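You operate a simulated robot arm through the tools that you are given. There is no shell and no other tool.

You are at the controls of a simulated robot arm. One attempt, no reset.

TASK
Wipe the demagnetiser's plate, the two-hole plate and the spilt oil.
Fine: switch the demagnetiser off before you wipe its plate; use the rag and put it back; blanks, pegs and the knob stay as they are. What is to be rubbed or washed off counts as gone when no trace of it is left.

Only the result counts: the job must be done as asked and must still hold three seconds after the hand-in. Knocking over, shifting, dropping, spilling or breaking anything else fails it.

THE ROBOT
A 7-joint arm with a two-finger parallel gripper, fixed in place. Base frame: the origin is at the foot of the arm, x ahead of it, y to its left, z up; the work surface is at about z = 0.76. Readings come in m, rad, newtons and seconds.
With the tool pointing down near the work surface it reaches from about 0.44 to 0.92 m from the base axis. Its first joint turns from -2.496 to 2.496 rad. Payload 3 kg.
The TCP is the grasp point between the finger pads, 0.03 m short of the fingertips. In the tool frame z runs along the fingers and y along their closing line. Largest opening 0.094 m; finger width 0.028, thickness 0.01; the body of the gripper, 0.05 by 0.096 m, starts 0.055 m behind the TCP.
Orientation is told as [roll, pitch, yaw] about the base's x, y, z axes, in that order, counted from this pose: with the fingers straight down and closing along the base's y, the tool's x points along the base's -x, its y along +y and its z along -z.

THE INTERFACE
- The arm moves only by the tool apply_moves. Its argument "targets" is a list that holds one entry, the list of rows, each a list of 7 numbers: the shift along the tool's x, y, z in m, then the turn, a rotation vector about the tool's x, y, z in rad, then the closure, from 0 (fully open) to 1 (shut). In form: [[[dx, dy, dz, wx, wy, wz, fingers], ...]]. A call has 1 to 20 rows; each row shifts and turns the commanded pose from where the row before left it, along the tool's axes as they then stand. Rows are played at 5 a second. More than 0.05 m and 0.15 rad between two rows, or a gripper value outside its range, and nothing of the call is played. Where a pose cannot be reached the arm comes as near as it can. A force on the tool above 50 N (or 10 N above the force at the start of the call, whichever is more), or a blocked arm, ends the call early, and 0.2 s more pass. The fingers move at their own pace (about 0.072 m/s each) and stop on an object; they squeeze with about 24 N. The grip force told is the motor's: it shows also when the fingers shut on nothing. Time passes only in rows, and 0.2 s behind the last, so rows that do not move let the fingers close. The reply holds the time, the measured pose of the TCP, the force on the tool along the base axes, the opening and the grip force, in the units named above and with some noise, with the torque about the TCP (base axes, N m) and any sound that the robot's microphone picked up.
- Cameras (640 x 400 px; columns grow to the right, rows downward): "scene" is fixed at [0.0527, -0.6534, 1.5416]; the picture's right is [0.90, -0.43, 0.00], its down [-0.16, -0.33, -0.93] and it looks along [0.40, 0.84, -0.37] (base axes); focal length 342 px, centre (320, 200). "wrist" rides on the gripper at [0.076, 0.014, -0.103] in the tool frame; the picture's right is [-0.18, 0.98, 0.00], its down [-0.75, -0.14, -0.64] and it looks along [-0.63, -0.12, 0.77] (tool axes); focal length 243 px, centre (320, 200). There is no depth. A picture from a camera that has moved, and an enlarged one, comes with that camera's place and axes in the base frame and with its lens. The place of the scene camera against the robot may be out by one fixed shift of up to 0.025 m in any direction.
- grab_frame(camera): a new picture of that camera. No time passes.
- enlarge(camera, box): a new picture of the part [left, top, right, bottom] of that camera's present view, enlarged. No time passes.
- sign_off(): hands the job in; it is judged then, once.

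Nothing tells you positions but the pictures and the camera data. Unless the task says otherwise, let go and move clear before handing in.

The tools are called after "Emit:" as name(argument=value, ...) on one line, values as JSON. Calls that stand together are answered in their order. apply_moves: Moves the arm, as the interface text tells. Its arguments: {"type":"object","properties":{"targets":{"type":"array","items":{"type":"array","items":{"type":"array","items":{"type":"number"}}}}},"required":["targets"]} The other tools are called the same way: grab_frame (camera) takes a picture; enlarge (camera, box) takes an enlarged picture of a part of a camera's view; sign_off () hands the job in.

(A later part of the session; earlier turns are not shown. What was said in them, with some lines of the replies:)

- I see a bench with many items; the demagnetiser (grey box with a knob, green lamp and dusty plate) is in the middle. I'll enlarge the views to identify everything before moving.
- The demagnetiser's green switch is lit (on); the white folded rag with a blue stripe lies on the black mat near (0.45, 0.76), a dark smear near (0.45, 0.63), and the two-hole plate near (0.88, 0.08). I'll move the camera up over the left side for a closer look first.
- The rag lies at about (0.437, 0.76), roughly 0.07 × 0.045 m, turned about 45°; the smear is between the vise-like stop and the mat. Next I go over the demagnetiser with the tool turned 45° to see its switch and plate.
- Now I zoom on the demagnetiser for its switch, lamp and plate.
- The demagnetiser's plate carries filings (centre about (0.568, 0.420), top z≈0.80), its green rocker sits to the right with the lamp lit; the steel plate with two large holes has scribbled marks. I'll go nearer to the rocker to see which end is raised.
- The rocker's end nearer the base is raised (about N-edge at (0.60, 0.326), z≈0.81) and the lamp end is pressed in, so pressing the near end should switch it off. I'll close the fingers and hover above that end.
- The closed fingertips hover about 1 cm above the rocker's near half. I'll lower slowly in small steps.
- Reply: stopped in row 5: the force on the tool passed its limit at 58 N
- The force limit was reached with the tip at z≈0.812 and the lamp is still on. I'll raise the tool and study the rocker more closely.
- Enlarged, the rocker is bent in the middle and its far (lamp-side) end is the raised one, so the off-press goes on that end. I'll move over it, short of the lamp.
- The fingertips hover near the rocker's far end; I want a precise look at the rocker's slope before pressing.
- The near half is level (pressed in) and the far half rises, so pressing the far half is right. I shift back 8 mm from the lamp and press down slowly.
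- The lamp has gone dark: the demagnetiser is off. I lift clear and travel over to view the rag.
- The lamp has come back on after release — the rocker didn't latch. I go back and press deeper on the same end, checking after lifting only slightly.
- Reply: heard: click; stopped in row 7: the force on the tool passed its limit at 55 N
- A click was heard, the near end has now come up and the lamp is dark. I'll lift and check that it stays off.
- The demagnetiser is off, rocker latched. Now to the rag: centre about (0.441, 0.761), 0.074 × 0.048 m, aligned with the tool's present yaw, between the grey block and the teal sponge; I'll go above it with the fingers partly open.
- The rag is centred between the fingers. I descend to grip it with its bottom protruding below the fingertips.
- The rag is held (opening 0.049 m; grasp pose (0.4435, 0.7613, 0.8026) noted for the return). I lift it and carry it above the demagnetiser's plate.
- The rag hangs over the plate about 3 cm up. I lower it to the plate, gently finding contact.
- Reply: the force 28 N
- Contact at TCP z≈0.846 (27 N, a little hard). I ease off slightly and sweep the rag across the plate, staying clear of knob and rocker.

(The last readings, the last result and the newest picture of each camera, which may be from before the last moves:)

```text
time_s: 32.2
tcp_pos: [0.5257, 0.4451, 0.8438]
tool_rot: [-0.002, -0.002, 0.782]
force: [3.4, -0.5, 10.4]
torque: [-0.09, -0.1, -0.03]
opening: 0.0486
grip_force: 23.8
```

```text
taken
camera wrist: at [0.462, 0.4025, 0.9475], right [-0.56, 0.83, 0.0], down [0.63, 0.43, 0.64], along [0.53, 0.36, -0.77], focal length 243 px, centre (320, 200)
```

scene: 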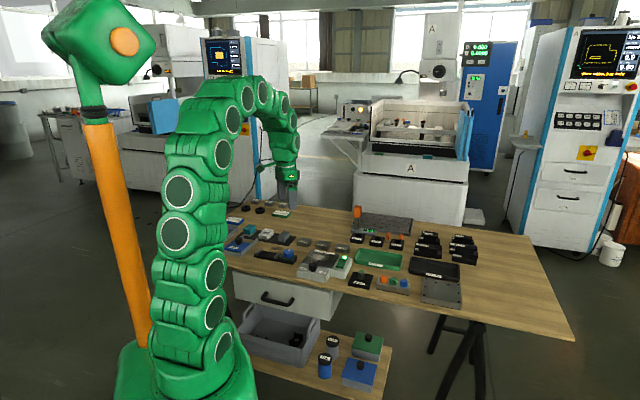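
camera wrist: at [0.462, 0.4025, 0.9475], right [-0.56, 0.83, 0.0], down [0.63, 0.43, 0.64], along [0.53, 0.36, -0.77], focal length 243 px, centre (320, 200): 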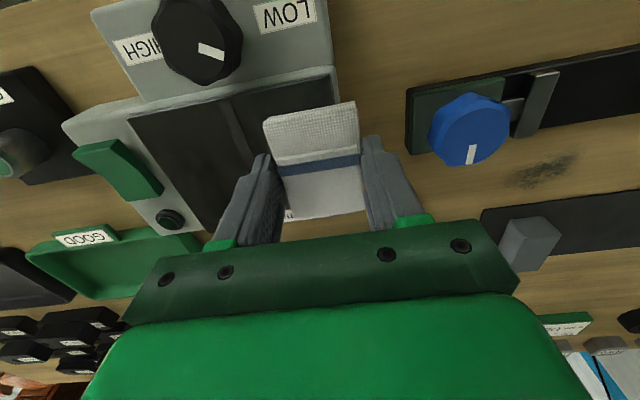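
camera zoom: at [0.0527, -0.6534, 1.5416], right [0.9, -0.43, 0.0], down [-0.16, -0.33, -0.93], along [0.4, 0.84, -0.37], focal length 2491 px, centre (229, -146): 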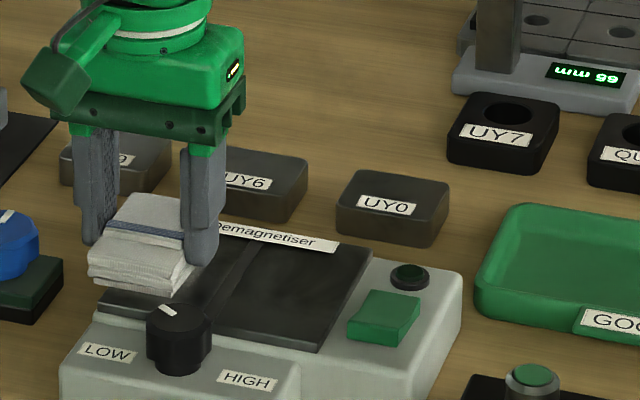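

The plate is clearing well. I shift 18 mm further out and sweep again to cover the far edge, then lift to check.

Emit:
apply_moves(targets=[[[-0.009, 0, 0, 0, 0, 0, 1], [-0.009, 0, 0, 0, 0, 0, 1], [0, -0.0145, 0, 0, 0, 0, 1], [0, -0.0145, 0, 0, 0, 0, 1], [0, -0.0145, 0, 0, 0, 0, 1], [0, -0.0145, 0, 0, 0, 0, 1], [0, -0.0145, 0, 0, 0, 0, 1], [0.013, 0.0, 0, 0, 0, 0, 1], [0.013, 0.0, 0, 0, 0, 0, 1], [0, 0.0145, 0, 0, 0, 0, 1], [0, 0.0145, 0, 0, 0, 0, 1], [0, 0.0145, 0, 0, 0, 0, 1], [0, 0.0145, 0, 0, 0, 0, 1], [0, 0.0145, 0, 0, 0, 0, 1], [0, 0, -0.03, 0, 0, 0, 1], [0, 0.03, -0.04, 0, 0, 0, 1], [0, 0.04, -0.02, 0, 0, 0, 1], [0, 0, 0, 0, 0, 0, 1]]])

Emit:
enlarge(camera="scene", box=[295, 230, 365, 280])

Emit:
grab_frame(camera="wrist")

```text
time_s: 36.0
tcp_pos: [0.4716, 0.4888, 0.9338]
tool_rot: [-0.001, 0.001, 0.779]
force: [0.4, 0.0, -0.4]
torque: [-0.01, 0.01, 0.0]
opening: 0.049
grip_force: 24.1
```

```text
8.00 times, centred on (330, 255) of scene
camera zoom: at [0.0527, -0.6534, 1.5416], right [0.9, -0.43, 0.0], down [-0.16, -0.33, -0.93], along [0.4, 0.84, -0.37], focal length 2740 px, centre (240, -240)
```

zoom: 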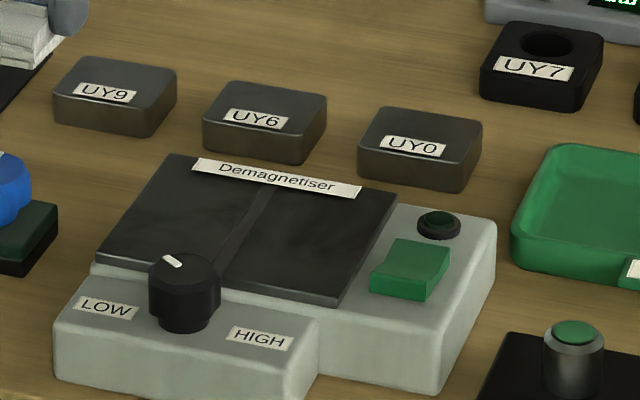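

```text
taken
camera wrist: at [0.4067, 0.4465, 1.0374], right [-0.56, 0.83, 0.0], down [0.63, 0.43, 0.64], along [0.53, 0.36, -0.77], focal length 243 px, centre (320, 200)
```

wrist: 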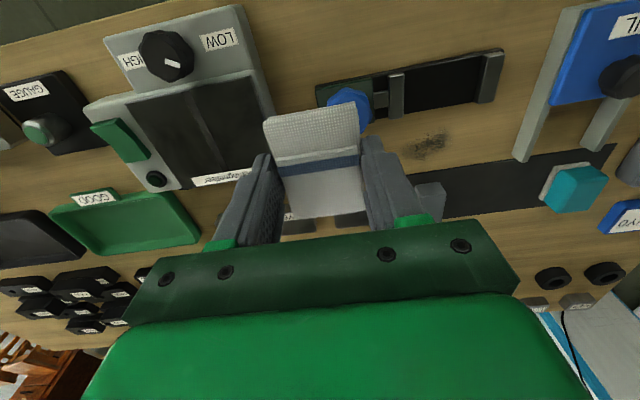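

The plate looks clean and the knob is unchanged. I'll zoom in for remaining traces.

Emit:
enlarge(camera="scene", box=[305, 244, 349, 272])

Emit:
enlarge(camera="wrist", box=[110, 50, 270, 200])

Emit:
enlarge(camera="scene", box=[400, 260, 480, 310])

```text
14.29 times, centred on (327, 258) of scene
camera zoom: at [0.0527, -0.6534, 1.5416], right [0.9, -0.43, 0.0], down [-0.16, -0.33, -0.93], along [0.4, 0.84, -0.37], focal length 4893 px, centre (220, -629)
```

zoom: 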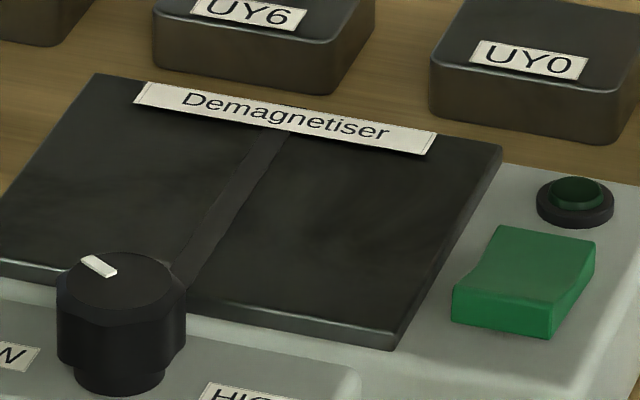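

```text
2.67 times, centred on (190, 125) of wrist
camera zoom: at [0.4067, 0.4465, 1.0374], right [-0.56, 0.83, 0.0], down [0.63, 0.43, 0.64], along [0.53, 0.36, -0.77], focal length 647 px, centre (667, 400)
```

zoom: 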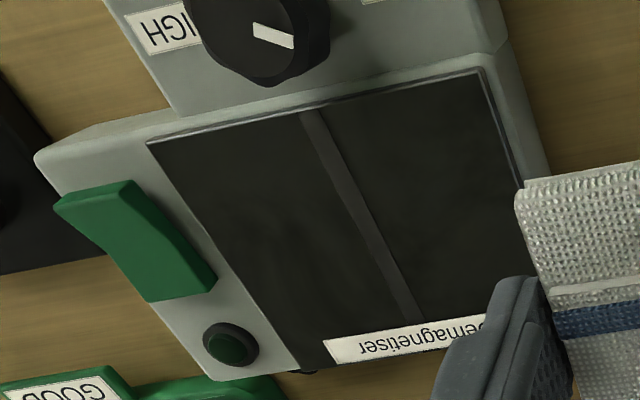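

```text
8.00 times, centred on (440, 285) of scene
camera zoom: at [0.0527, -0.6534, 1.5416], right [0.9, -0.43, 0.0], down [-0.16, -0.33, -0.93], along [0.4, 0.84, -0.37], focal length 2740 px, centre (-640, -480)
```

zoom: 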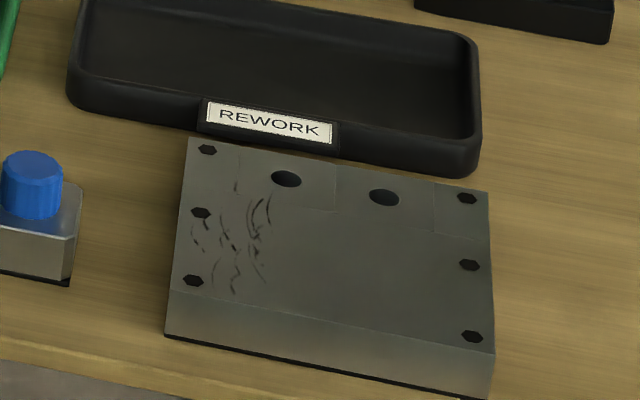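

The demagnetiser plate is clean (the strip is just its seam). Next, I carry the rag toward the two-hole plate at high clearance and look at the marks there.

Emit:
apply_moves(targets=[[[0.0071, -0.0436, 0, 0, 0, 0, 1], [0.0071, -0.0436, 0, 0, 0, 0, 1], [0.0071, -0.0436, 0, 0, 0, 0, 1], [0.0071, -0.0436, 0, 0, 0, 0, 1], [0.0071, -0.0436, 0, 0, 0, 0, 1], [0.0071, -0.0436, 0, 0, 0, 0, 1], [0.0071, -0.0436, 0, 0, 0, 0, 1], [0.0071, -0.0436, 0, 0, 0, 0, 1], [0.0071, -0.0436, 0, 0, 0, 0, 1], [0, 0, 0, 0, 0, 0, 1]]])

Emit:
grab_frame(camera="wrist")

Emit:
enlarge(camera="wrist", box=[110, 90, 270, 210])

```text
time_s: 38.2
tcp_pos: [0.7042, 0.1642, 0.9363]
tool_rot: [-0.002, -0.001, 0.779]
force: [0.3, -0.1, -0.3]
torque: [0.0, 0.01, 0.02]
opening: 0.049
grip_force: 23.8
```

```text
taken
camera wrist: at [0.6391, 0.1221, 1.0385], right [-0.56, 0.83, 0.0], down [0.63, 0.43, 0.64], along [0.53, 0.36, -0.77], focal length 243 px, centre (320, 200)
```

wrist: 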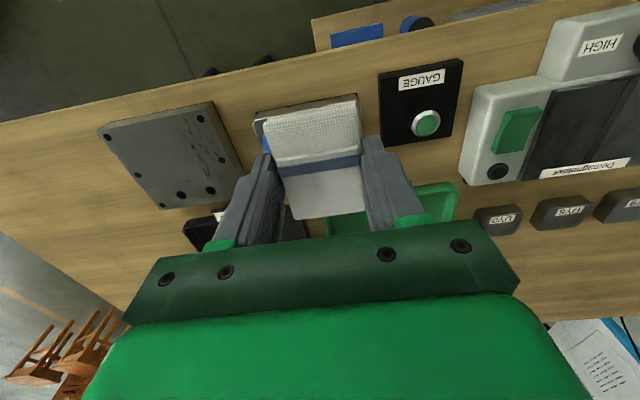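

```text
3.33 times, centred on (190, 150) of wrist
camera zoom: at [0.6391, 0.1221, 1.0385], right [-0.56, 0.83, 0.0], down [0.63, 0.43, 0.64], along [0.53, 0.36, -0.77], focal length 809 px, centre (753, 367)
```

zoom: 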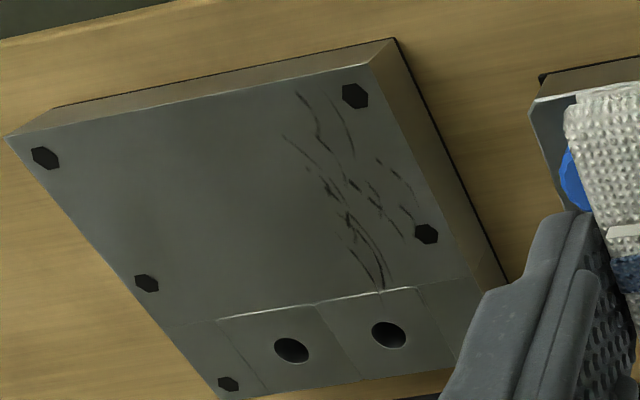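

The marks span about N 0.607–0.686 × M −0.538 to −0.503 in the bench frame, i.e. around (0.825, 0.086), plate top z≈0.788. I'll bring the rag over them, clear of the peg block and tray, and stop just above.

Emit:
apply_moves(targets=[[[-0.0073, -0.0355, 0, 0, 0, 0, 1], [-0.0073, -0.0355, 0, 0, 0, 0, 1], [-0.0073, -0.0355, 0, 0, 0, 0, 1], [-0.0073, -0.0355, 0, 0, 0, 0, 1], [0, 0, 0.04, 0, 0, 0, 1], [0, 0, 0.03, 0, 0, 0, 1], [0, 0, 0.025, 0, 0, 0, 1], [0, 0, 0, 0, 0, 0, 1]]])

Emit:
grab_frame(camera="wrist")

Emit:
enlarge(camera="scene", box=[380, 250, 480, 310])

```text
time_s: 40.0
tcp_pos: [0.8243, 0.0852, 0.8389]
tool_rot: [-0.002, 0.001, 0.781]
force: [0.2, 0.3, -0.8]
torque: [0.03, 0.0, 0.01]
opening: 0.0489
grip_force: 23.7
```

```text
taken
camera wrist: at [0.7591, 0.042, 0.9429], right [-0.56, 0.83, 0.0], down [0.63, 0.43, 0.64], along [0.53, 0.36, -0.77], focal length 243 px, centre (320, 200)
```

wrist: 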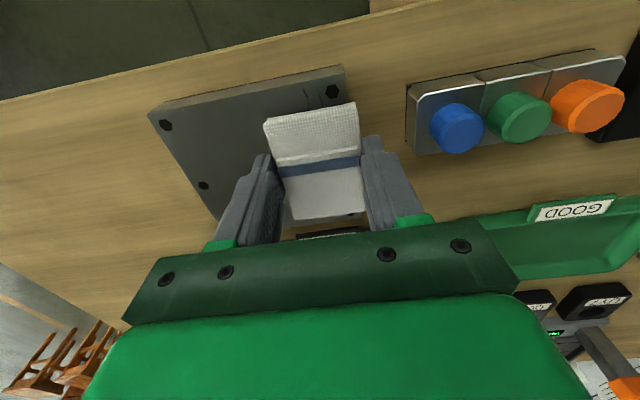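

```text
6.40 times, centred on (430, 280) of scene
camera zoom: at [0.0527, -0.6534, 1.5416], right [0.9, -0.43, 0.0], down [-0.16, -0.33, -0.93], along [0.4, 0.84, -0.37], focal length 2192 px, centre (-384, -312)
```

zoom: 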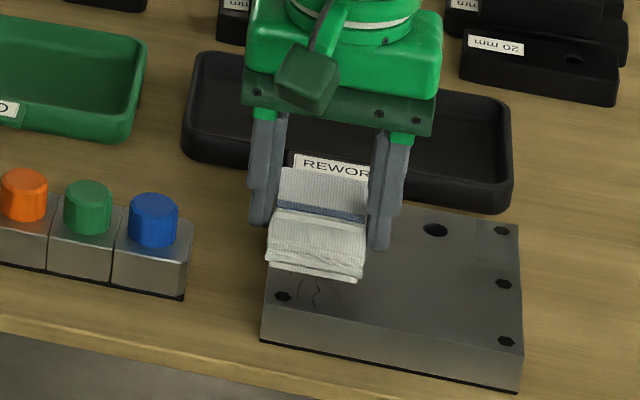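

The rag is directly over the marks, about 1 cm up. I lower it gently to contact, backing off the N position first toward the near edge.

Emit:
apply_moves(targets=[[[0.012, 0, 0, 0, 0, 0, 1], [0, 0, 0.005, 0, 0, 0, 1], [0, 0, 0.002, 0, 0, 0, 1], [0, 0, 0.001, 0, 0, 0, 1], [0, 0, 0.001, 0, 0, 0, 1], [0, 0, 0.001, 0, 0, 0, 1], [0, 0, 0, 0, 0, 0, 1]]])

```text
time_s: 41.6
tcp_pos: [0.815, 0.0762, 0.8299]
tool_rot: [-0.002, 0.0, 0.78]
force: [-0.9, 0.6, 0.2]
torque: [-0.01, -0.02, 0.02]
opening: 0.0492
grip_force: 24.3
```

No contact yet at TCP z 0.830; I continue down by millimetres.

Emit:
apply_moves(targets=[[[0, 0, 0.001, 0, 0, 0, 1], [0, 0, 0.001, 0, 0, 0, 1], [0, 0, 0.001, 0, 0, 0, 1], [0, 0, 0, 0, 0, 0, 1]]])

```text
time_s: 42.6
tcp_pos: [0.8157, 0.0758, 0.8266]
tool_rot: [-0.002, 0.002, 0.778]
force: [0.5, -0.1, -0.4]
torque: [0.0, 0.01, 0.0]
opening: 0.0486
grip_force: 24.2
```

Emit:
apply_moves(targets=[[[0, 0, 0.001, 0, 0, 0, 1], [0, 0, 0.001, 0, 0, 0, 1], [0, 0, 0, 0, 0, 0, 1]]])

Emit:
enlarge(camera="scene", box=[400, 270, 460, 310])

```text
time_s: 43.4
tcp_pos: [0.8149, 0.0769, 0.8249]
tool_rot: [-0.001, 0.001, 0.781]
force: [-0.9, -0.3, -0.1]
torque: [0.01, 0.01, -0.02]
opening: 0.0488
grip_force: 24.2
```

```text
10.00 times, centred on (430, 290) of scene
camera zoom: at [0.0527, -0.6534, 1.5416], right [0.9, -0.43, 0.0], down [-0.16, -0.33, -0.93], along [0.4, 0.84, -0.37], focal length 3425 px, centre (-780, -700)
```

zoom: 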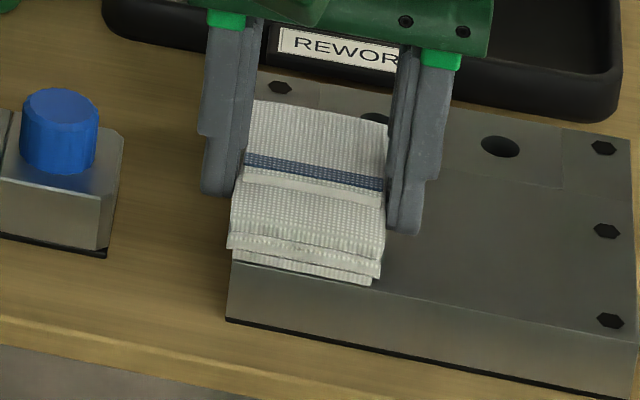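

Nearly touching (shadow gap closing). I continue.

Emit:
apply_moves(targets=[[[0, 0, 0.001, 0, 0, 0, 1], [0, 0, 0.001, 0, 0, 0, 1], [0, 0, 0, 0, 0, 0, 1]]])

```text
time_s: 44.2
tcp_pos: [0.8149, 0.0766, 0.8245]
tool_rot: [-0.004, -0.006, 0.78]
force: [-5.0, -0.4, 31.7]
torque: [-0.02, 0.28, -0.01]
opening: 0.049
grip_force: 24.3
```

Contact made (32 N); I ease off slightly and sweep along the plate.

Emit:
apply_moves(targets=[[[0, 0, -0.0012, 0, 0, 0, 1], [-0.0115, 0, 0, 0, 0, 0, 1], [-0.0115, 0, 0, 0, 0, 0, 1], [-0.0115, 0, 0, 0, 0, 0, 1], [0, -0.008, 0, 0, 0, 0, 1], [0.0115, 0, 0, 0, 0, 0, 1], [0.0115, 0, 0, 0, 0, 0, 1], [0.0115, 0, 0, 0, 0, 0, 1], [0, 0, 0, 0, 0, 0, 1]]])

Emit:
enlarge(camera="scene", box=[400, 260, 480, 310])

```text
time_s: 46.2
tcp_pos: [0.8197, 0.0708, 0.8244]
tool_rot: [-0.001, 0.0, 0.78]
force: [0.0, -0.1, -0.5]
torque: [-0.01, -0.02, 0.02]
opening: 0.0488
grip_force: 24.4
```

```text
8.00 times, centred on (440, 285) of scene
camera zoom: at [0.0527, -0.6534, 1.5416], right [0.9, -0.43, 0.0], down [-0.16, -0.33, -0.93], along [0.4, 0.84, -0.37], focal length 2740 px, centre (-640, -480)
```

zoom: 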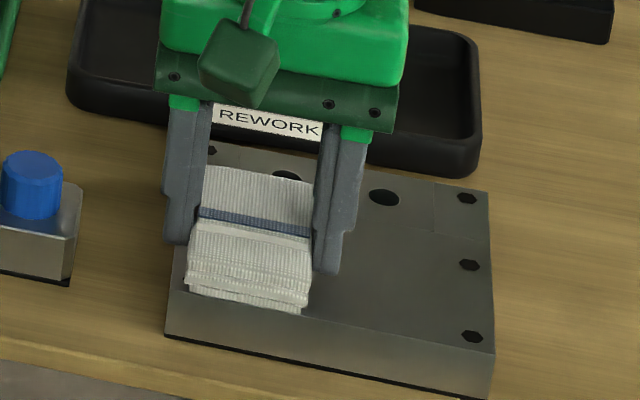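

The contact became loose, so I press down another millimetre and repeat the sweeps, then lift to look.

Emit:
apply_moves(targets=[[[0, 0, 0.0012, 0, 0, 0, 1], [-0.0115, 0, 0, 0, 0, 0, 1], [-0.0115, 0, 0, 0, 0, 0, 1], [-0.0115, 0, 0, 0, 0, 0, 1], [0, 0.012, 0, 0, 0, 0, 1], [0.0115, 0, 0, 0, 0, 0, 1], [0.0115, 0, 0, 0, 0, 0, 1], [0.0115, 0, 0, 0, 0, 0, 1], [0, 0, 0, 0, 0, 0, 1]]])

Emit:
apply_moves(targets=[[[0, 0, -0.02, 0, 0, 0, 1], [0, 0, -0.04, 0, 0, 0, 1], [0, 0, -0.05, 0, 0, 0, 1], [0.0073, 0.045, 0, 0, 0, 0, 1], [0.0073, 0.045, 0, 0, 0, 0, 1], [0.0073, 0.045, 0, 0, 0, 0, 1], [0, 0, 0, 0, 0, 0, 1]]])

Emit:
grab_frame(camera="wrist")

Emit:
enlarge(camera="scene", box=[400, 260, 480, 310])

Emit:
enlarge(camera="wrist", box=[110, 90, 270, 210])

```text
time_s: 48.2
tcp_pos: [0.8108, 0.0783, 0.8232]
tool_rot: [-0.004, -0.002, 0.781]
force: [2.6, 0.2, 9.4]
torque: [0.02, 0.0, 0.0]
opening: 0.0489
grip_force: 24.5
```

```text
time_s: 49.8
tcp_pos: [0.7007, 0.1619, 0.9332]
tool_rot: [-0.004, 0.001, 0.78]
force: [0.1, 0.2, -0.9]
torque: [0.02, 0.01, 0.02]
opening: 0.0491
grip_force: 23.6
```

```text
taken
camera wrist: at [0.6364, 0.1181, 1.0362], right [-0.56, 0.83, 0.0], down [0.63, 0.43, 0.64], along [0.53, 0.36, -0.77], focal length 243 px, centre (320, 200)
```

wrist: 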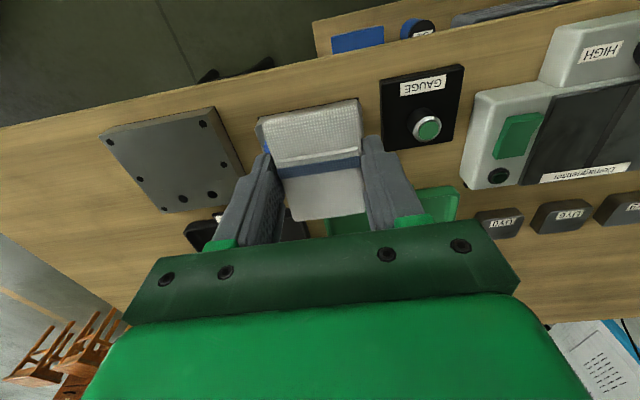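

```text
8.00 times, centred on (440, 285) of scene
camera zoom: at [0.0527, -0.6534, 1.5416], right [0.9, -0.43, 0.0], down [-0.16, -0.33, -0.93], along [0.4, 0.84, -0.37], focal length 2740 px, centre (-640, -480)
```

zoom: 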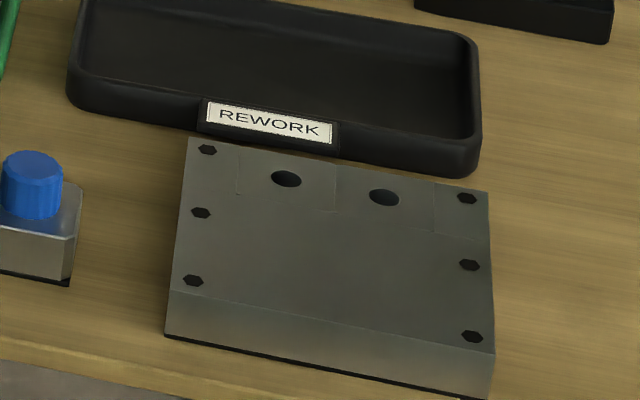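

```text
3.33 times, centred on (190, 150) of wrist
camera zoom: at [0.6364, 0.1181, 1.0362], right [-0.56, 0.83, 0.0], down [0.63, 0.43, 0.64], along [0.53, 0.36, -0.77], focal length 809 px, centre (753, 367)
```

zoom: 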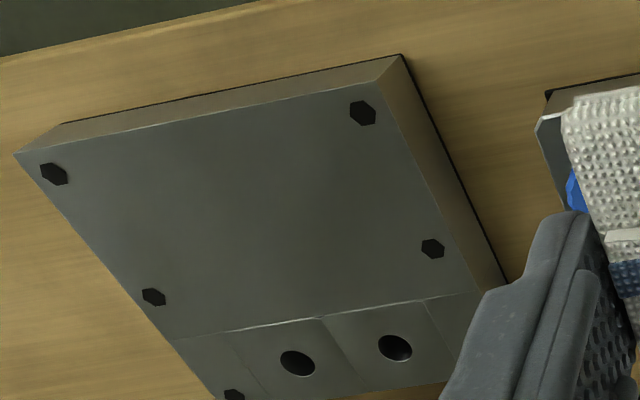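

The two-hole plate is clean and undisturbed. Now I carry the rag back high across the bench to look at the oil smear near (0.447, 0.632).

Emit:
apply_moves(targets=[[[-0.0071, 0.0385, 0, 0, 0, 0, 1], [-0.0071, 0.0385, 0, 0, 0, 0, 1], [-0.0071, 0.0385, 0, 0, 0, 0, 1], [-0.0071, 0.0385, 0, 0, 0, 0, 1], [-0.0071, 0.0385, 0, 0, 0, 0, 1], [-0.0071, 0.0385, 0, 0, 0, 0, 1], [-0.0071, 0.0385, 0, 0, 0, 0, 1], [-0.0071, 0.0385, 0, 0, 0, 0, 1], [-0.0071, 0.0385, 0, 0, 0, 0, 1], [-0.0071, 0.0385, 0, 0, 0, 0, 1], [-0.0071, 0.0385, 0, 0, 0, 0, 1], [-0.0071, 0.0385, 0, 0, 0, 0, 1], [-0.0071, 0.0385, 0, 0, 0, 0, 1], [-0.0071, 0.0385, 0, 0, 0, 0, 1], [-0.0071, 0.0385, 0, 0, 0, 0, 1], [-0.0071, 0.0385, 0, 0, 0, 0, 1], [-0.0071, 0.0385, 0, 0, 0, 0, 1], [0, 0, 0, 0, 0, 0, 1]]])

Emit:
grab_frame(camera="wrist")

Emit:
enlarge(camera="wrist", box=[120, 90, 280, 210])

Emit:
enlarge(camera="scene", box=[225, 210, 325, 275])

```text
time_s: 53.6
tcp_pos: [0.3271, 0.71, 0.9323]
tool_rot: [-0.001, 0.0, 0.781]
force: [0.4, 0.1, -0.5]
torque: [0.0, 0.0, -0.02]
opening: 0.0489
grip_force: 23.8
```

```text
taken
camera wrist: at [0.2622, 0.6674, 1.0357], right [-0.56, 0.83, 0.0], down [0.63, 0.43, 0.64], along [0.53, 0.36, -0.77], focal length 243 px, centre (320, 200)
```

wrist: 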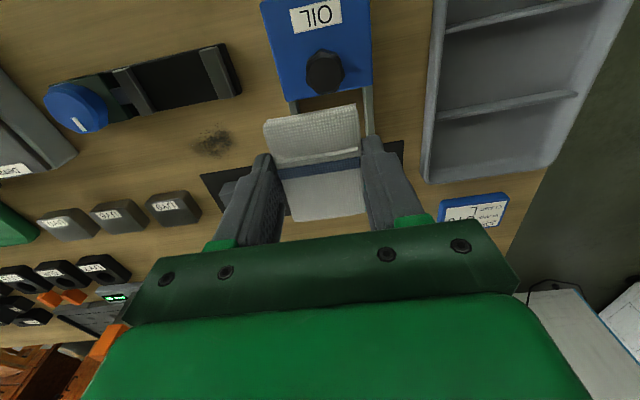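

```text
3.33 times, centred on (200, 150) of wrist
camera zoom: at [0.2622, 0.6674, 1.0357], right [-0.56, 0.83, 0.0], down [0.63, 0.43, 0.64], along [0.53, 0.36, -0.77], focal length 809 px, centre (720, 367)
```

zoom: 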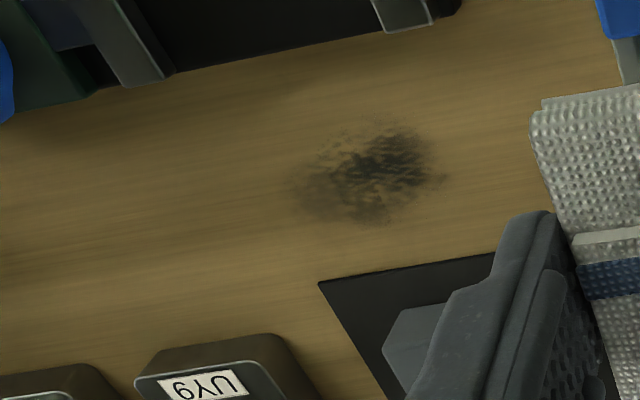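

```text
6.15 times, centred on (275, 242) of scene
camera zoom: at [0.0527, -0.6534, 1.5416], right [0.9, -0.43, 0.0], down [-0.16, -0.33, -0.93], along [0.4, 0.84, -0.37], focal length 2108 px, centre (597, -62)
```

zoom: 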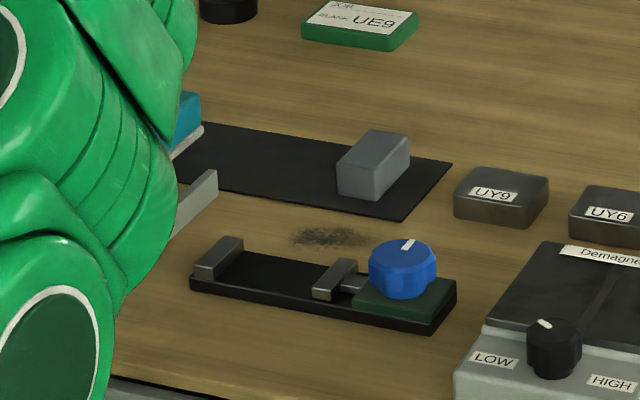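

The smear spans bench-frame N 0.747–0.790, M 0.103–0.165, between the vise (N≤0.721) and the mat (N≥0.807); the rag just fits in between at N≈0.764. I move above it and stop shortly over the table.

Emit:
apply_moves(targets=[[[-0.008, -0.035, 0, 0, 0, 0, 1], [-0.008, -0.035, 0, 0, 0, 0, 1], [-0.008, -0.035, 0, 0, 0, 0, 1], [-0.008, -0.035, 0, 0, 0, 0, 1], [0, 0, 0.045, 0, 0, 0, 1], [0, 0, 0.045, 0, 0, 0, 1], [0, 0, 0, 0, 0, 0, 1], [0, 0, 0.02, 0, 0, 0, 1], [0, 0, 0, 0, 0, 0, 1]]])

Emit:
grab_frame(camera="wrist")

Emit:
enlarge(camera="scene", box=[235, 215, 315, 270])

```text
time_s: 55.6
tcp_pos: [0.4476, 0.633, 0.8225]
tool_rot: [-0.002, 0.0, 0.78]
force: [0.0, 0.7, -0.4]
torque: [0.01, 0.02, -0.01]
opening: 0.0492
grip_force: 24.2
```

```text
taken
camera wrist: at [0.384, 0.5901, 0.926], right [-0.56, 0.83, 0.0], down [0.63, 0.43, 0.64], along [0.53, 0.36, -0.77], focal length 243 px, centre (320, 200)
```

wrist: 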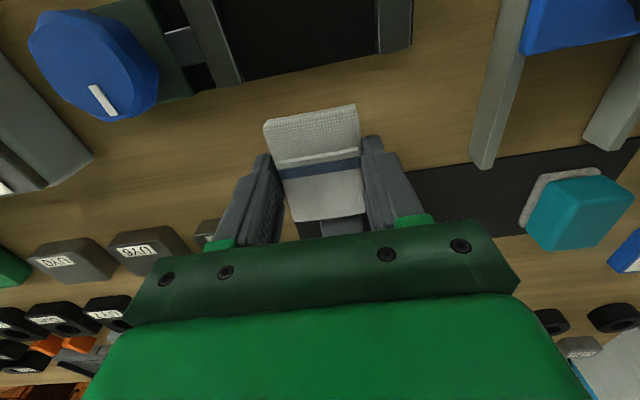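

```text
7.27 times, centred on (275, 242) of scene
camera zoom: at [0.0527, -0.6534, 1.5416], right [0.9, -0.43, 0.0], down [-0.16, -0.33, -0.93], along [0.4, 0.84, -0.37], focal length 2491 px, centre (647, -109)
```

zoom: 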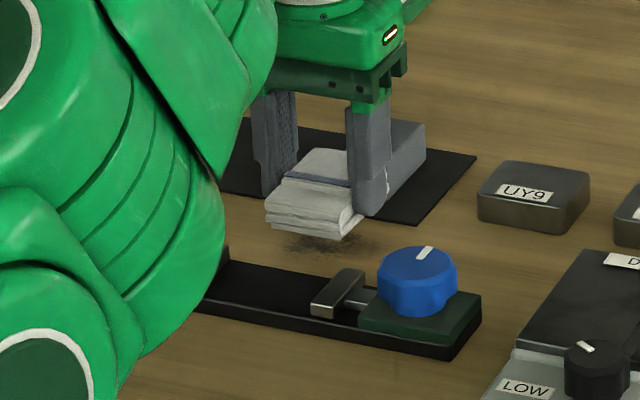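

Positioned correctly; the rag bottom is ~2 cm above the smear with both neighbours clear. I lower to contact.

Emit:
apply_moves(targets=[[[0, 0, 0.01, 0, 0, 0, 1], [0, 0, 0.005, 0, 0, 0, 1], [0, 0, 0.003, 0, 0, 0, 1], [0, 0, 0.001, 0, 0, 0, 1], [0, 0, 0.001, 0, 0, 0, 1], [0, 0, 0, 0, 0, 0, 1]]])

```text
time_s: 57.0
tcp_pos: [0.4481, 0.6323, 0.8022]
tool_rot: [-0.001, 0.0, 0.78]
force: [-0.6, 0.4, -1.2]
torque: [-0.03, -0.02, 0.0]
opening: 0.0489
grip_force: 24.3
```

Emit:
apply_moves(targets=[[[0, 0, 0.001, 0, 0, 0, 1], [0, 0, 0.001, 0, 0, 0, 1], [0, 0, 0.001, 0, 0, 0, 1], [0, 0, 0, 0, 0, 0, 1]]])

Emit:
enlarge(camera="scene", box=[255, 225, 305, 260])

```text
time_s: 58.0
tcp_pos: [0.448, 0.6317, 0.799]
tool_rot: [-0.002, 0.0, 0.779]
force: [0.7, -0.2, -0.2]
torque: [-0.01, 0.0, -0.01]
opening: 0.0488
grip_force: 23.9
```

```text
11.43 times, centred on (280, 242) of scene
camera zoom: at [0.0527, -0.6534, 1.5416], right [0.9, -0.43, 0.0], down [-0.16, -0.33, -0.93], along [0.4, 0.84, -0.37], focal length 3914 px, centre (777, -286)
```

zoom: 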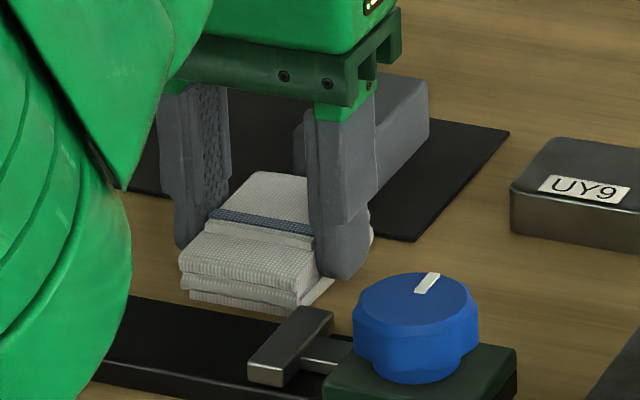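

Not yet pressing; a little further down by half-millimetre steps.

Emit:
apply_moves(targets=[[[0, 0, 0.0007, 0, 0, 0, 1], [0, 0, 0.0007, 0, 0, 0, 1], [0, 0, 0, 0, 0, 0, 1]]])

```text
time_s: 58.8
tcp_pos: [0.4479, 0.6324, 0.7975]
tool_rot: [-0.002, -0.001, 0.78]
force: [-0.4, 0.8, -0.2]
torque: [0.02, 0.04, 0.0]
opening: 0.049
grip_force: 23.8
```

Emit:
apply_moves(targets=[[[0, 0, 0.0007, 0, 0, 0, 1], [0, 0, 0.0007, 0, 0, 0, 1], [0, 0, 0, 0, 0, 0, 1]]])

```text
time_s: 59.6
tcp_pos: [0.4484, 0.6326, 0.7973]
tool_rot: [-0.002, -0.004, 0.78]
force: [-1.4, -1.9, 26.2]
torque: [-0.09, 0.16, 0.0]
opening: 0.0488
grip_force: 23.3
```

Contact (26 N). I ease off slightly and sweep sideways along the gap between vise and mat.

Emit:
apply_moves(targets=[[[0, 0, -0.0007, 0, 0, 0, 1], [0, 0.012, 0, 0, 0, 0, 1], [0, 0.012, 0, 0, 0, 0, 1], [0, -0.012, 0, 0, 0, 0, 1], [0, -0.012, 0, 0, 0, 0, 1], [0, -0.012, 0, 0, 0, 0, 1], [0, -0.012, 0, 0, 0, 0, 1], [0, 0, 0, 0, 0, 0, 1]]])

Emit:
enlarge(camera="scene", box=[245, 220, 305, 260])

Emit:
grab_frame(camera="wrist")

```text
time_s: 61.4
tcp_pos: [0.4652, 0.6144, 0.7962]
tool_rot: [-0.002, -0.003, 0.779]
force: [-1.0, 3.9, 9.1]
torque: [0.16, 0.05, 0.0]
opening: 0.0487
grip_force: 23.9
```

```text
10.00 times, centred on (275, 240) of scene
camera zoom: at [0.0527, -0.6534, 1.5416], right [0.9, -0.43, 0.0], down [-0.16, -0.33, -0.93], along [0.4, 0.84, -0.37], focal length 3425 px, centre (770, -200)
```

zoom: 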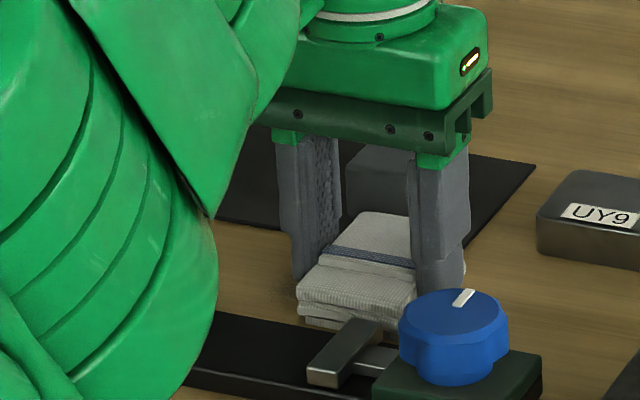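

```text
taken
camera wrist: at [0.4006, 0.5729, 0.9003], right [-0.56, 0.83, 0.0], down [0.63, 0.43, 0.64], along [0.53, 0.36, -0.77], focal length 243 px, centre (320, 200)
```

wrist: 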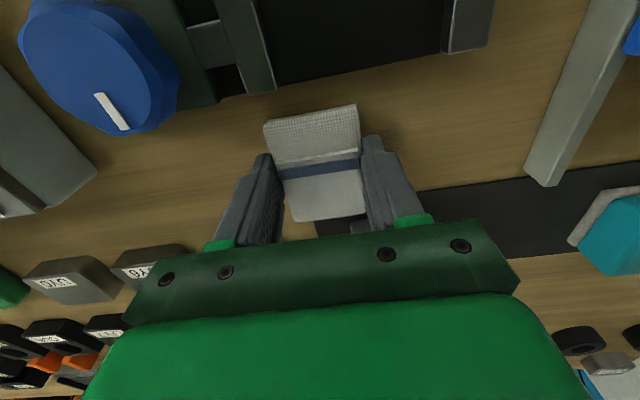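

A faint residue remains on the left of the rag; I repeat the sweeps over the full width twice.

Emit:
apply_moves(targets=[[[0, 0.012, 0.0003, 0, 0, 0, 1], [0, 0.012, 0, 0, 0, 0, 1], [0, 0.012, 0, 0, 0, 0, 1], [0, 0.012, 0, 0, 0, 0, 1], [0, 0.009, 0, 0, 0, 0, 1], [-0.003, 0, 0, 0, 0, 0, 1], [0, -0.012, 0, 0, 0, 0, 1], [0, -0.012, 0, 0, 0, 0, 1], [0, -0.012, 0, 0, 0, 0, 1], [0, -0.012, 0, 0, 0, 0, 1], [0, -0.009, 0, 0, 0, 0, 1], [0.004, 0, 0, 0, 0, 0, 1], [0, 0.012, 0, 0, 0, 0, 1], [0, 0.012, 0, 0, 0, 0, 1], [0, 0.012, 0, 0, 0, 0, 1], [0, 0.012, 0, 0, 0, 0, 1], [0, 0.009, 0, 0, 0, 0, 1], [0, 0, 0, 0, 0, 0, 1]]])

Emit:
apply_moves(targets=[[[0, 0, -0.02, 0, 0, 0, 1], [0, 0, -0.04, 0, 0, 0, 1], [0, 0, -0.04, 0, 0, 0, 1], [0.012, 0.04, 0, 0, 0, 0, 1], [0.012, 0.04, 0, 0, 0, 0, 1], [0.012, 0.03, -0.02, 0, 0, 0, 1], [0, 0, 0, 0, 0, 0, 1]]])

Emit:
grab_frame(camera="wrist")

Emit:
enlarge(camera="wrist", box=[120, 70, 280, 190])

Emit:
enlarge(camera="scene", box=[245, 220, 305, 260])

```text
time_s: 65.2
tcp_pos: [0.4241, 0.6554, 0.7963]
tool_rot: [-0.003, 0.001, 0.781]
force: [-0.3, -0.8, -0.3]
torque: [-0.04, -0.02, -0.02]
opening: 0.0489
grip_force: 23.3
```

```text
time_s: 66.8
tcp_pos: [0.3214, 0.7073, 0.9153]
tool_rot: [-0.001, 0.0, 0.779]
force: [0.4, 1.5, -0.3]
torque: [0.04, 0.0, -0.01]
opening: 0.0487
grip_force: 23.8
```

```text
taken
camera wrist: at [0.2569, 0.6654, 1.0197], right [-0.56, 0.83, 0.0], down [0.63, 0.43, 0.64], along [0.53, 0.36, -0.77], focal length 243 px, centre (320, 200)
```

wrist: 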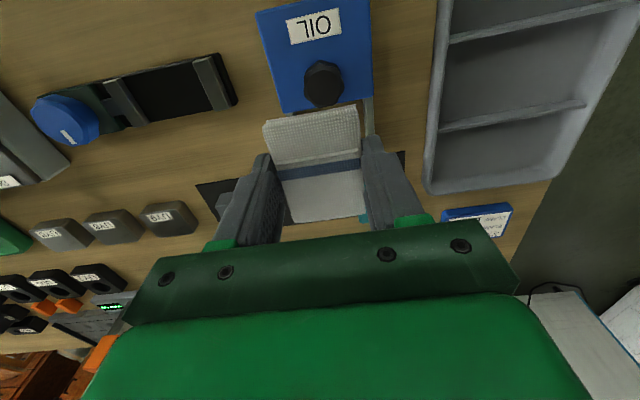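

```text
3.33 times, centred on (200, 130) of wrist
camera zoom: at [0.2569, 0.6654, 1.0197], right [-0.56, 0.83, 0.0], down [0.63, 0.43, 0.64], along [0.53, 0.36, -0.77], focal length 809 px, centre (720, 433)
```

zoom: 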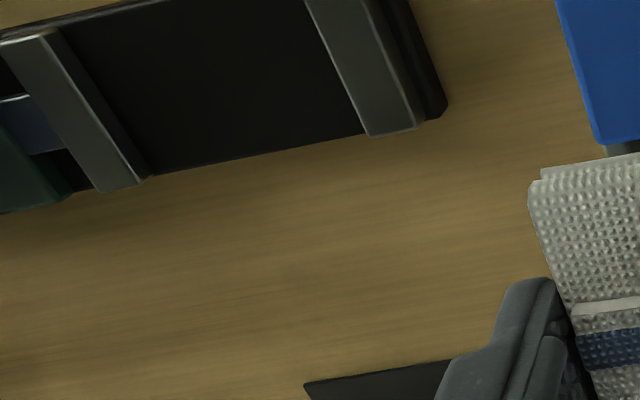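

```text
10.00 times, centred on (275, 240) of scene
camera zoom: at [0.0527, -0.6534, 1.5416], right [0.9, -0.43, 0.0], down [-0.16, -0.33, -0.93], along [0.4, 0.84, -0.37], focal length 3425 px, centre (770, -200)
```

zoom: 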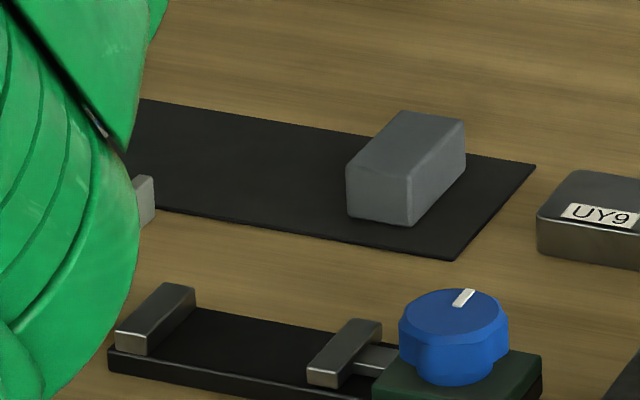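

The oil is gone without trace and the vise and mat are undisturbed. Now I return the rag to its place on the mat.

Emit:
apply_moves(targets=[[[-0.0416, -0.0159, 0, 0, 0, 0, 1], [-0.0416, -0.0159, 0, 0, 0, 0, 1], [-0.0416, -0.0159, 0, 0, 0, 0, 1], [0, 0, 0, 0, 0, 0, 1], [0, 0, 0.04, 0, 0, 0, 1], [0, 0, 0.035, 0, 0, 0, 1], [0, 0, 0.02, 0, 0, 0, 1], [0, 0, 0, 0, 0, 0, 1]]])

Emit:
grab_frame(camera="wrist")

```text
time_s: 68.6
tcp_pos: [0.4438, 0.7622, 0.8205]
tool_rot: [-0.001, -0.001, 0.781]
force: [0.5, 0.6, -1.4]
torque: [0.01, -0.03, -0.03]
opening: 0.0489
grip_force: 23.7
```

```text
taken
camera wrist: at [0.379, 0.7191, 0.9241], right [-0.56, 0.83, 0.0], down [0.63, 0.43, 0.64], along [0.53, 0.36, -0.77], focal length 243 px, centre (320, 200)
```

wrist: 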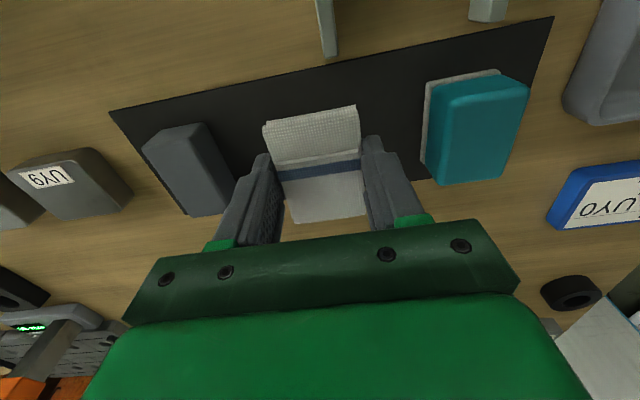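

The rag is above its old spot between block and sponge. I lower it to the mat.

Emit:
apply_moves(targets=[[[0, -0.0005, 0.01, 0, 0, 0, 1], [0, 0, 0.005, 0, 0, 0, 1], [0, 0, 0.002, 0, 0, 0, 1], [0, 0, 0.001, 0, 0, 0, 1], [0, 0, 0.001, 0, 0, 0, 1], [0, 0, 0, 0, 0, 0, 1]]])

Emit:
apply_moves(targets=[[[0, 0, 0.0007, 0, 0, 0, 1], [0, 0, 0.0007, 0, 0, 0, 1], [0, 0, 0, 0, 0, 0, 1]]])

```text
time_s: 70.0
tcp_pos: [0.4435, 0.7606, 0.8021]
tool_rot: [-0.003, 0.002, 0.781]
force: [-0.2, -0.3, -0.1]
torque: [0.02, -0.01, 0.02]
opening: 0.0487
grip_force: 24.2
```

```text
time_s: 70.8
tcp_pos: [0.4437, 0.7621, 0.8012]
tool_rot: [-0.002, -0.002, 0.78]
force: [0.1, -0.3, -0.5]
torque: [-0.02, 0.02, -0.02]
opening: 0.0492
grip_force: 24.8
```

Emit:
apply_moves(targets=[[[0, 0, 0.0007, 0, 0, 0, 1], [0, 0, 0.0007, 0, 0, 0, 1], [0, 0, 0, 0, 0, 0, 1]]])

```text
time_s: 71.6
tcp_pos: [0.4432, 0.7609, 0.7994]
tool_rot: [-0.001, 0.0, 0.781]
force: [-0.5, 0.0, 0.5]
torque: [0.01, -0.03, -0.02]
opening: 0.0491
grip_force: 23.5
```

The rag is within a millimetre of the mat. I open the fingers partly and back straight up.

Emit:
apply_moves(targets=[[[0, 0, 0.0005, 0, 0, 0, 1], [0, 0, 0, 0, 0, 0, 0.35], [0, 0, 0, 0, 0, 0, 0.25], [0, 0, 0, 0, 0, 0, 0.25], [0, 0, 0, 0, 0, 0, 0.25], [0, 0, -0.02, 0, 0, 0, 0.25], [0, 0, -0.03, 0, 0, 0, 0.25], [0, 0, -0.04, 0, 0, 0, 0.25], [0, 0, -0.04, 0, 0, 0, 0.25], [0.045, 0, -0.01, 0, 0, 0, 0.25], [0.045, 0, -0.01, 0, 0, 0, 0.25], [0.045, 0, 0, 0, 0, 0, 0.25], [0, 0, 0, 0, 0, 0, 0.25]]])

Emit:
grab_frame(camera="wrist")

Emit:
enlarge(camera="wrist", box=[240, 130, 400, 230])

Emit:
enlarge(camera="scene", box=[220, 190, 360, 300])

Emit:
enlarge(camera="scene", box=[340, 195, 480, 310])

```text
time_s: 74.4
tcp_pos: [0.3475, 0.6664, 0.9485]
tool_rot: [-0.003, 0.0, 0.779]
force: [0.1, 0.2, 0.4]
torque: [-0.02, 0.01, 0.02]
opening: 0.0704
grip_force: 0.2
```

```text
taken
camera wrist: at [0.2829, 0.6239, 1.0525], right [-0.56, 0.83, 0.0], down [0.63, 0.43, 0.64], along [0.53, 0.36, -0.77], focal length 243 px, centre (320, 200)
```

wrist: 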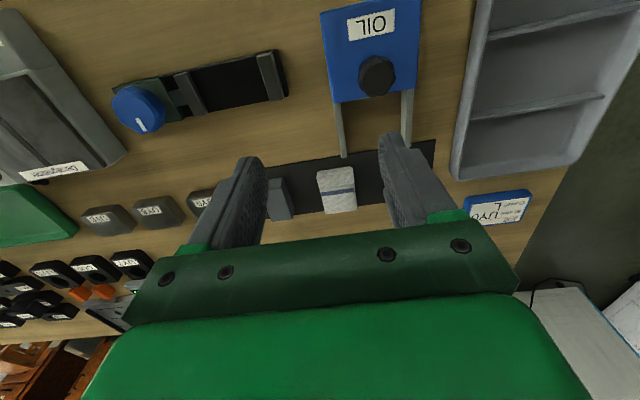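

```text
4.00 times, centred on (320, 180) of wrist
camera zoom: at [0.2829, 0.6239, 1.0525], right [-0.56, 0.83, 0.0], down [0.63, 0.43, 0.64], along [0.53, 0.36, -0.77], focal length 970 px, centre (320, 280)
```

zoom: 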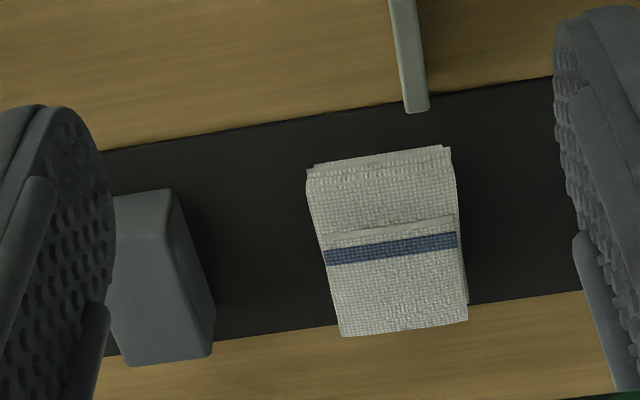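

```text
3.64 times, centred on (290, 245) of scene
camera zoom: at [0.0527, -0.6534, 1.5416], right [0.9, -0.43, 0.0], down [-0.16, -0.33, -0.93], along [0.4, 0.84, -0.37], focal length 1246 px, centre (429, 36)
```

zoom: 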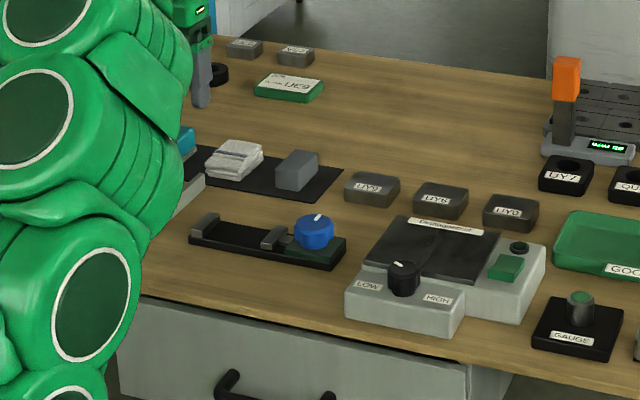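

```text
3.48 times, centred on (410, 252) of scene
camera zoom: at [0.0527, -0.6534, 1.5416], right [0.9, -0.43, 0.0], down [-0.16, -0.33, -0.93], along [0.4, 0.84, -0.37], focal length 1191 px, centre (7, 17)
```

zoom: 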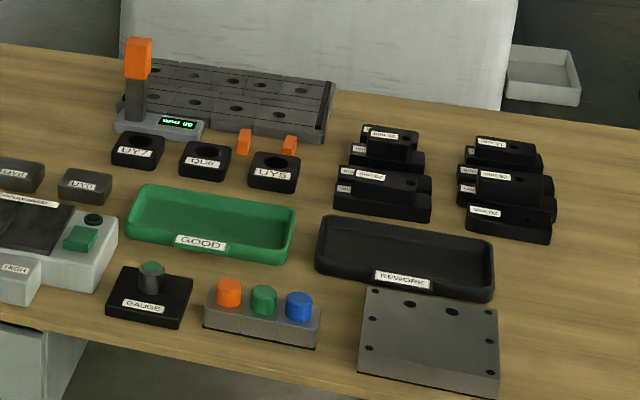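

Everything appears in place, the rag is back on its mat. One last close check of the wiped spots before handing in.

Emit:
enlarge(camera="scene", box=[255, 235, 290, 257])

Emit:
enlarge(camera="wrist", box=[190, 80, 340, 180])

Emit:
enlarge(camera="scene", box=[305, 240, 360, 275])

Emit:
enlarge(camera="scene", box=[415, 268, 470, 303])

```text
16.00 times, centred on (272, 246) of scene
camera zoom: at [0.0527, -0.6534, 1.5416], right [0.9, -0.43, 0.0], down [-0.16, -0.33, -0.93], along [0.4, 0.84, -0.37], focal length 5480 px, centre (1080, -536)
```

zoom: 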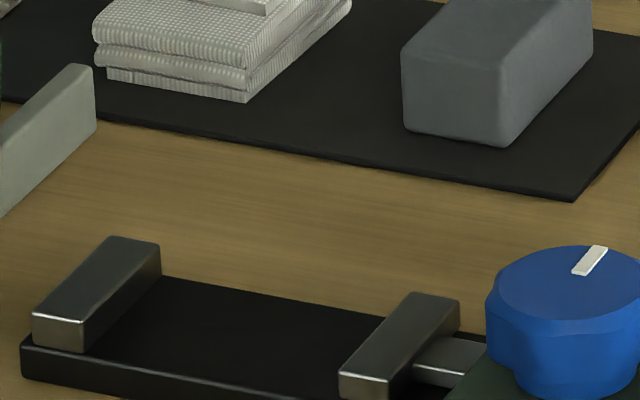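

```text
4.00 times, centred on (265, 130) of wrist
camera zoom: at [0.2829, 0.6239, 1.0525], right [-0.56, 0.83, 0.0], down [0.63, 0.43, 0.64], along [0.53, 0.36, -0.77], focal length 970 px, centre (540, 480)
```

zoom: 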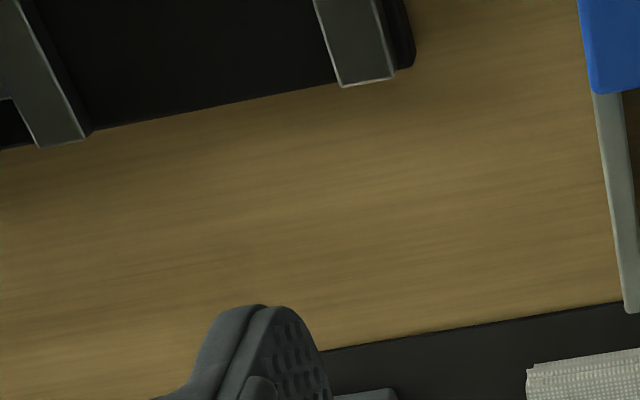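

```text
11.43 times, centred on (332, 258) of scene
camera zoom: at [0.0527, -0.6534, 1.5416], right [0.9, -0.43, 0.0], down [-0.16, -0.33, -0.93], along [0.4, 0.84, -0.37], focal length 3914 px, centre (177, -457)
```

zoom: 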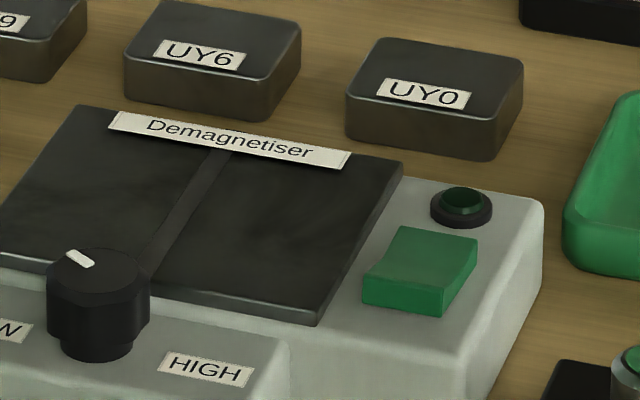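

```text
11.43 times, centred on (442, 286) of scene
camera zoom: at [0.0527, -0.6534, 1.5416], right [0.9, -0.43, 0.0], down [-0.16, -0.33, -0.93], along [0.4, 0.84, -0.37], focal length 3914 px, centre (-1080, -777)
```

zoom: 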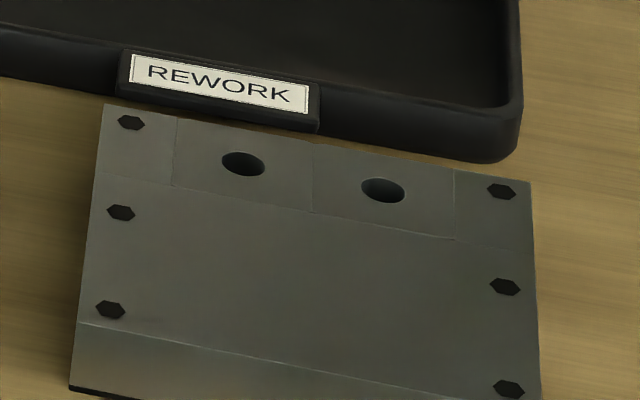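

All three places are clean. The demagnetiser is off, the rag is back on its mat, nothing else has moved and the gripper is clear, so I hand in.

Emit:
sign_off()

```text
The job is handed in.
```

I wiped the demagnetiser's plate, the two-hole plate and the spilt oil with the rag. In the last close-up pictures none of the three shows any trace. The job is handed in, but I have not seen a verdict.

- **Demagnetiser:** it was off before I wiped its plate. My first two presses on the green switch did not hold; the third clicked, the lamp went dark, and it stayed dark to the end.
- **Rag:** it is back on the mat, between the grey block and the teal sponge, where I picked it up.
- **Everything else:** the blanks, the pegs and the LOW/HIGH knob look unchanged in the final pictures, and I saw nothing knocked or shifted. The gripper is empty and clear of the bench.
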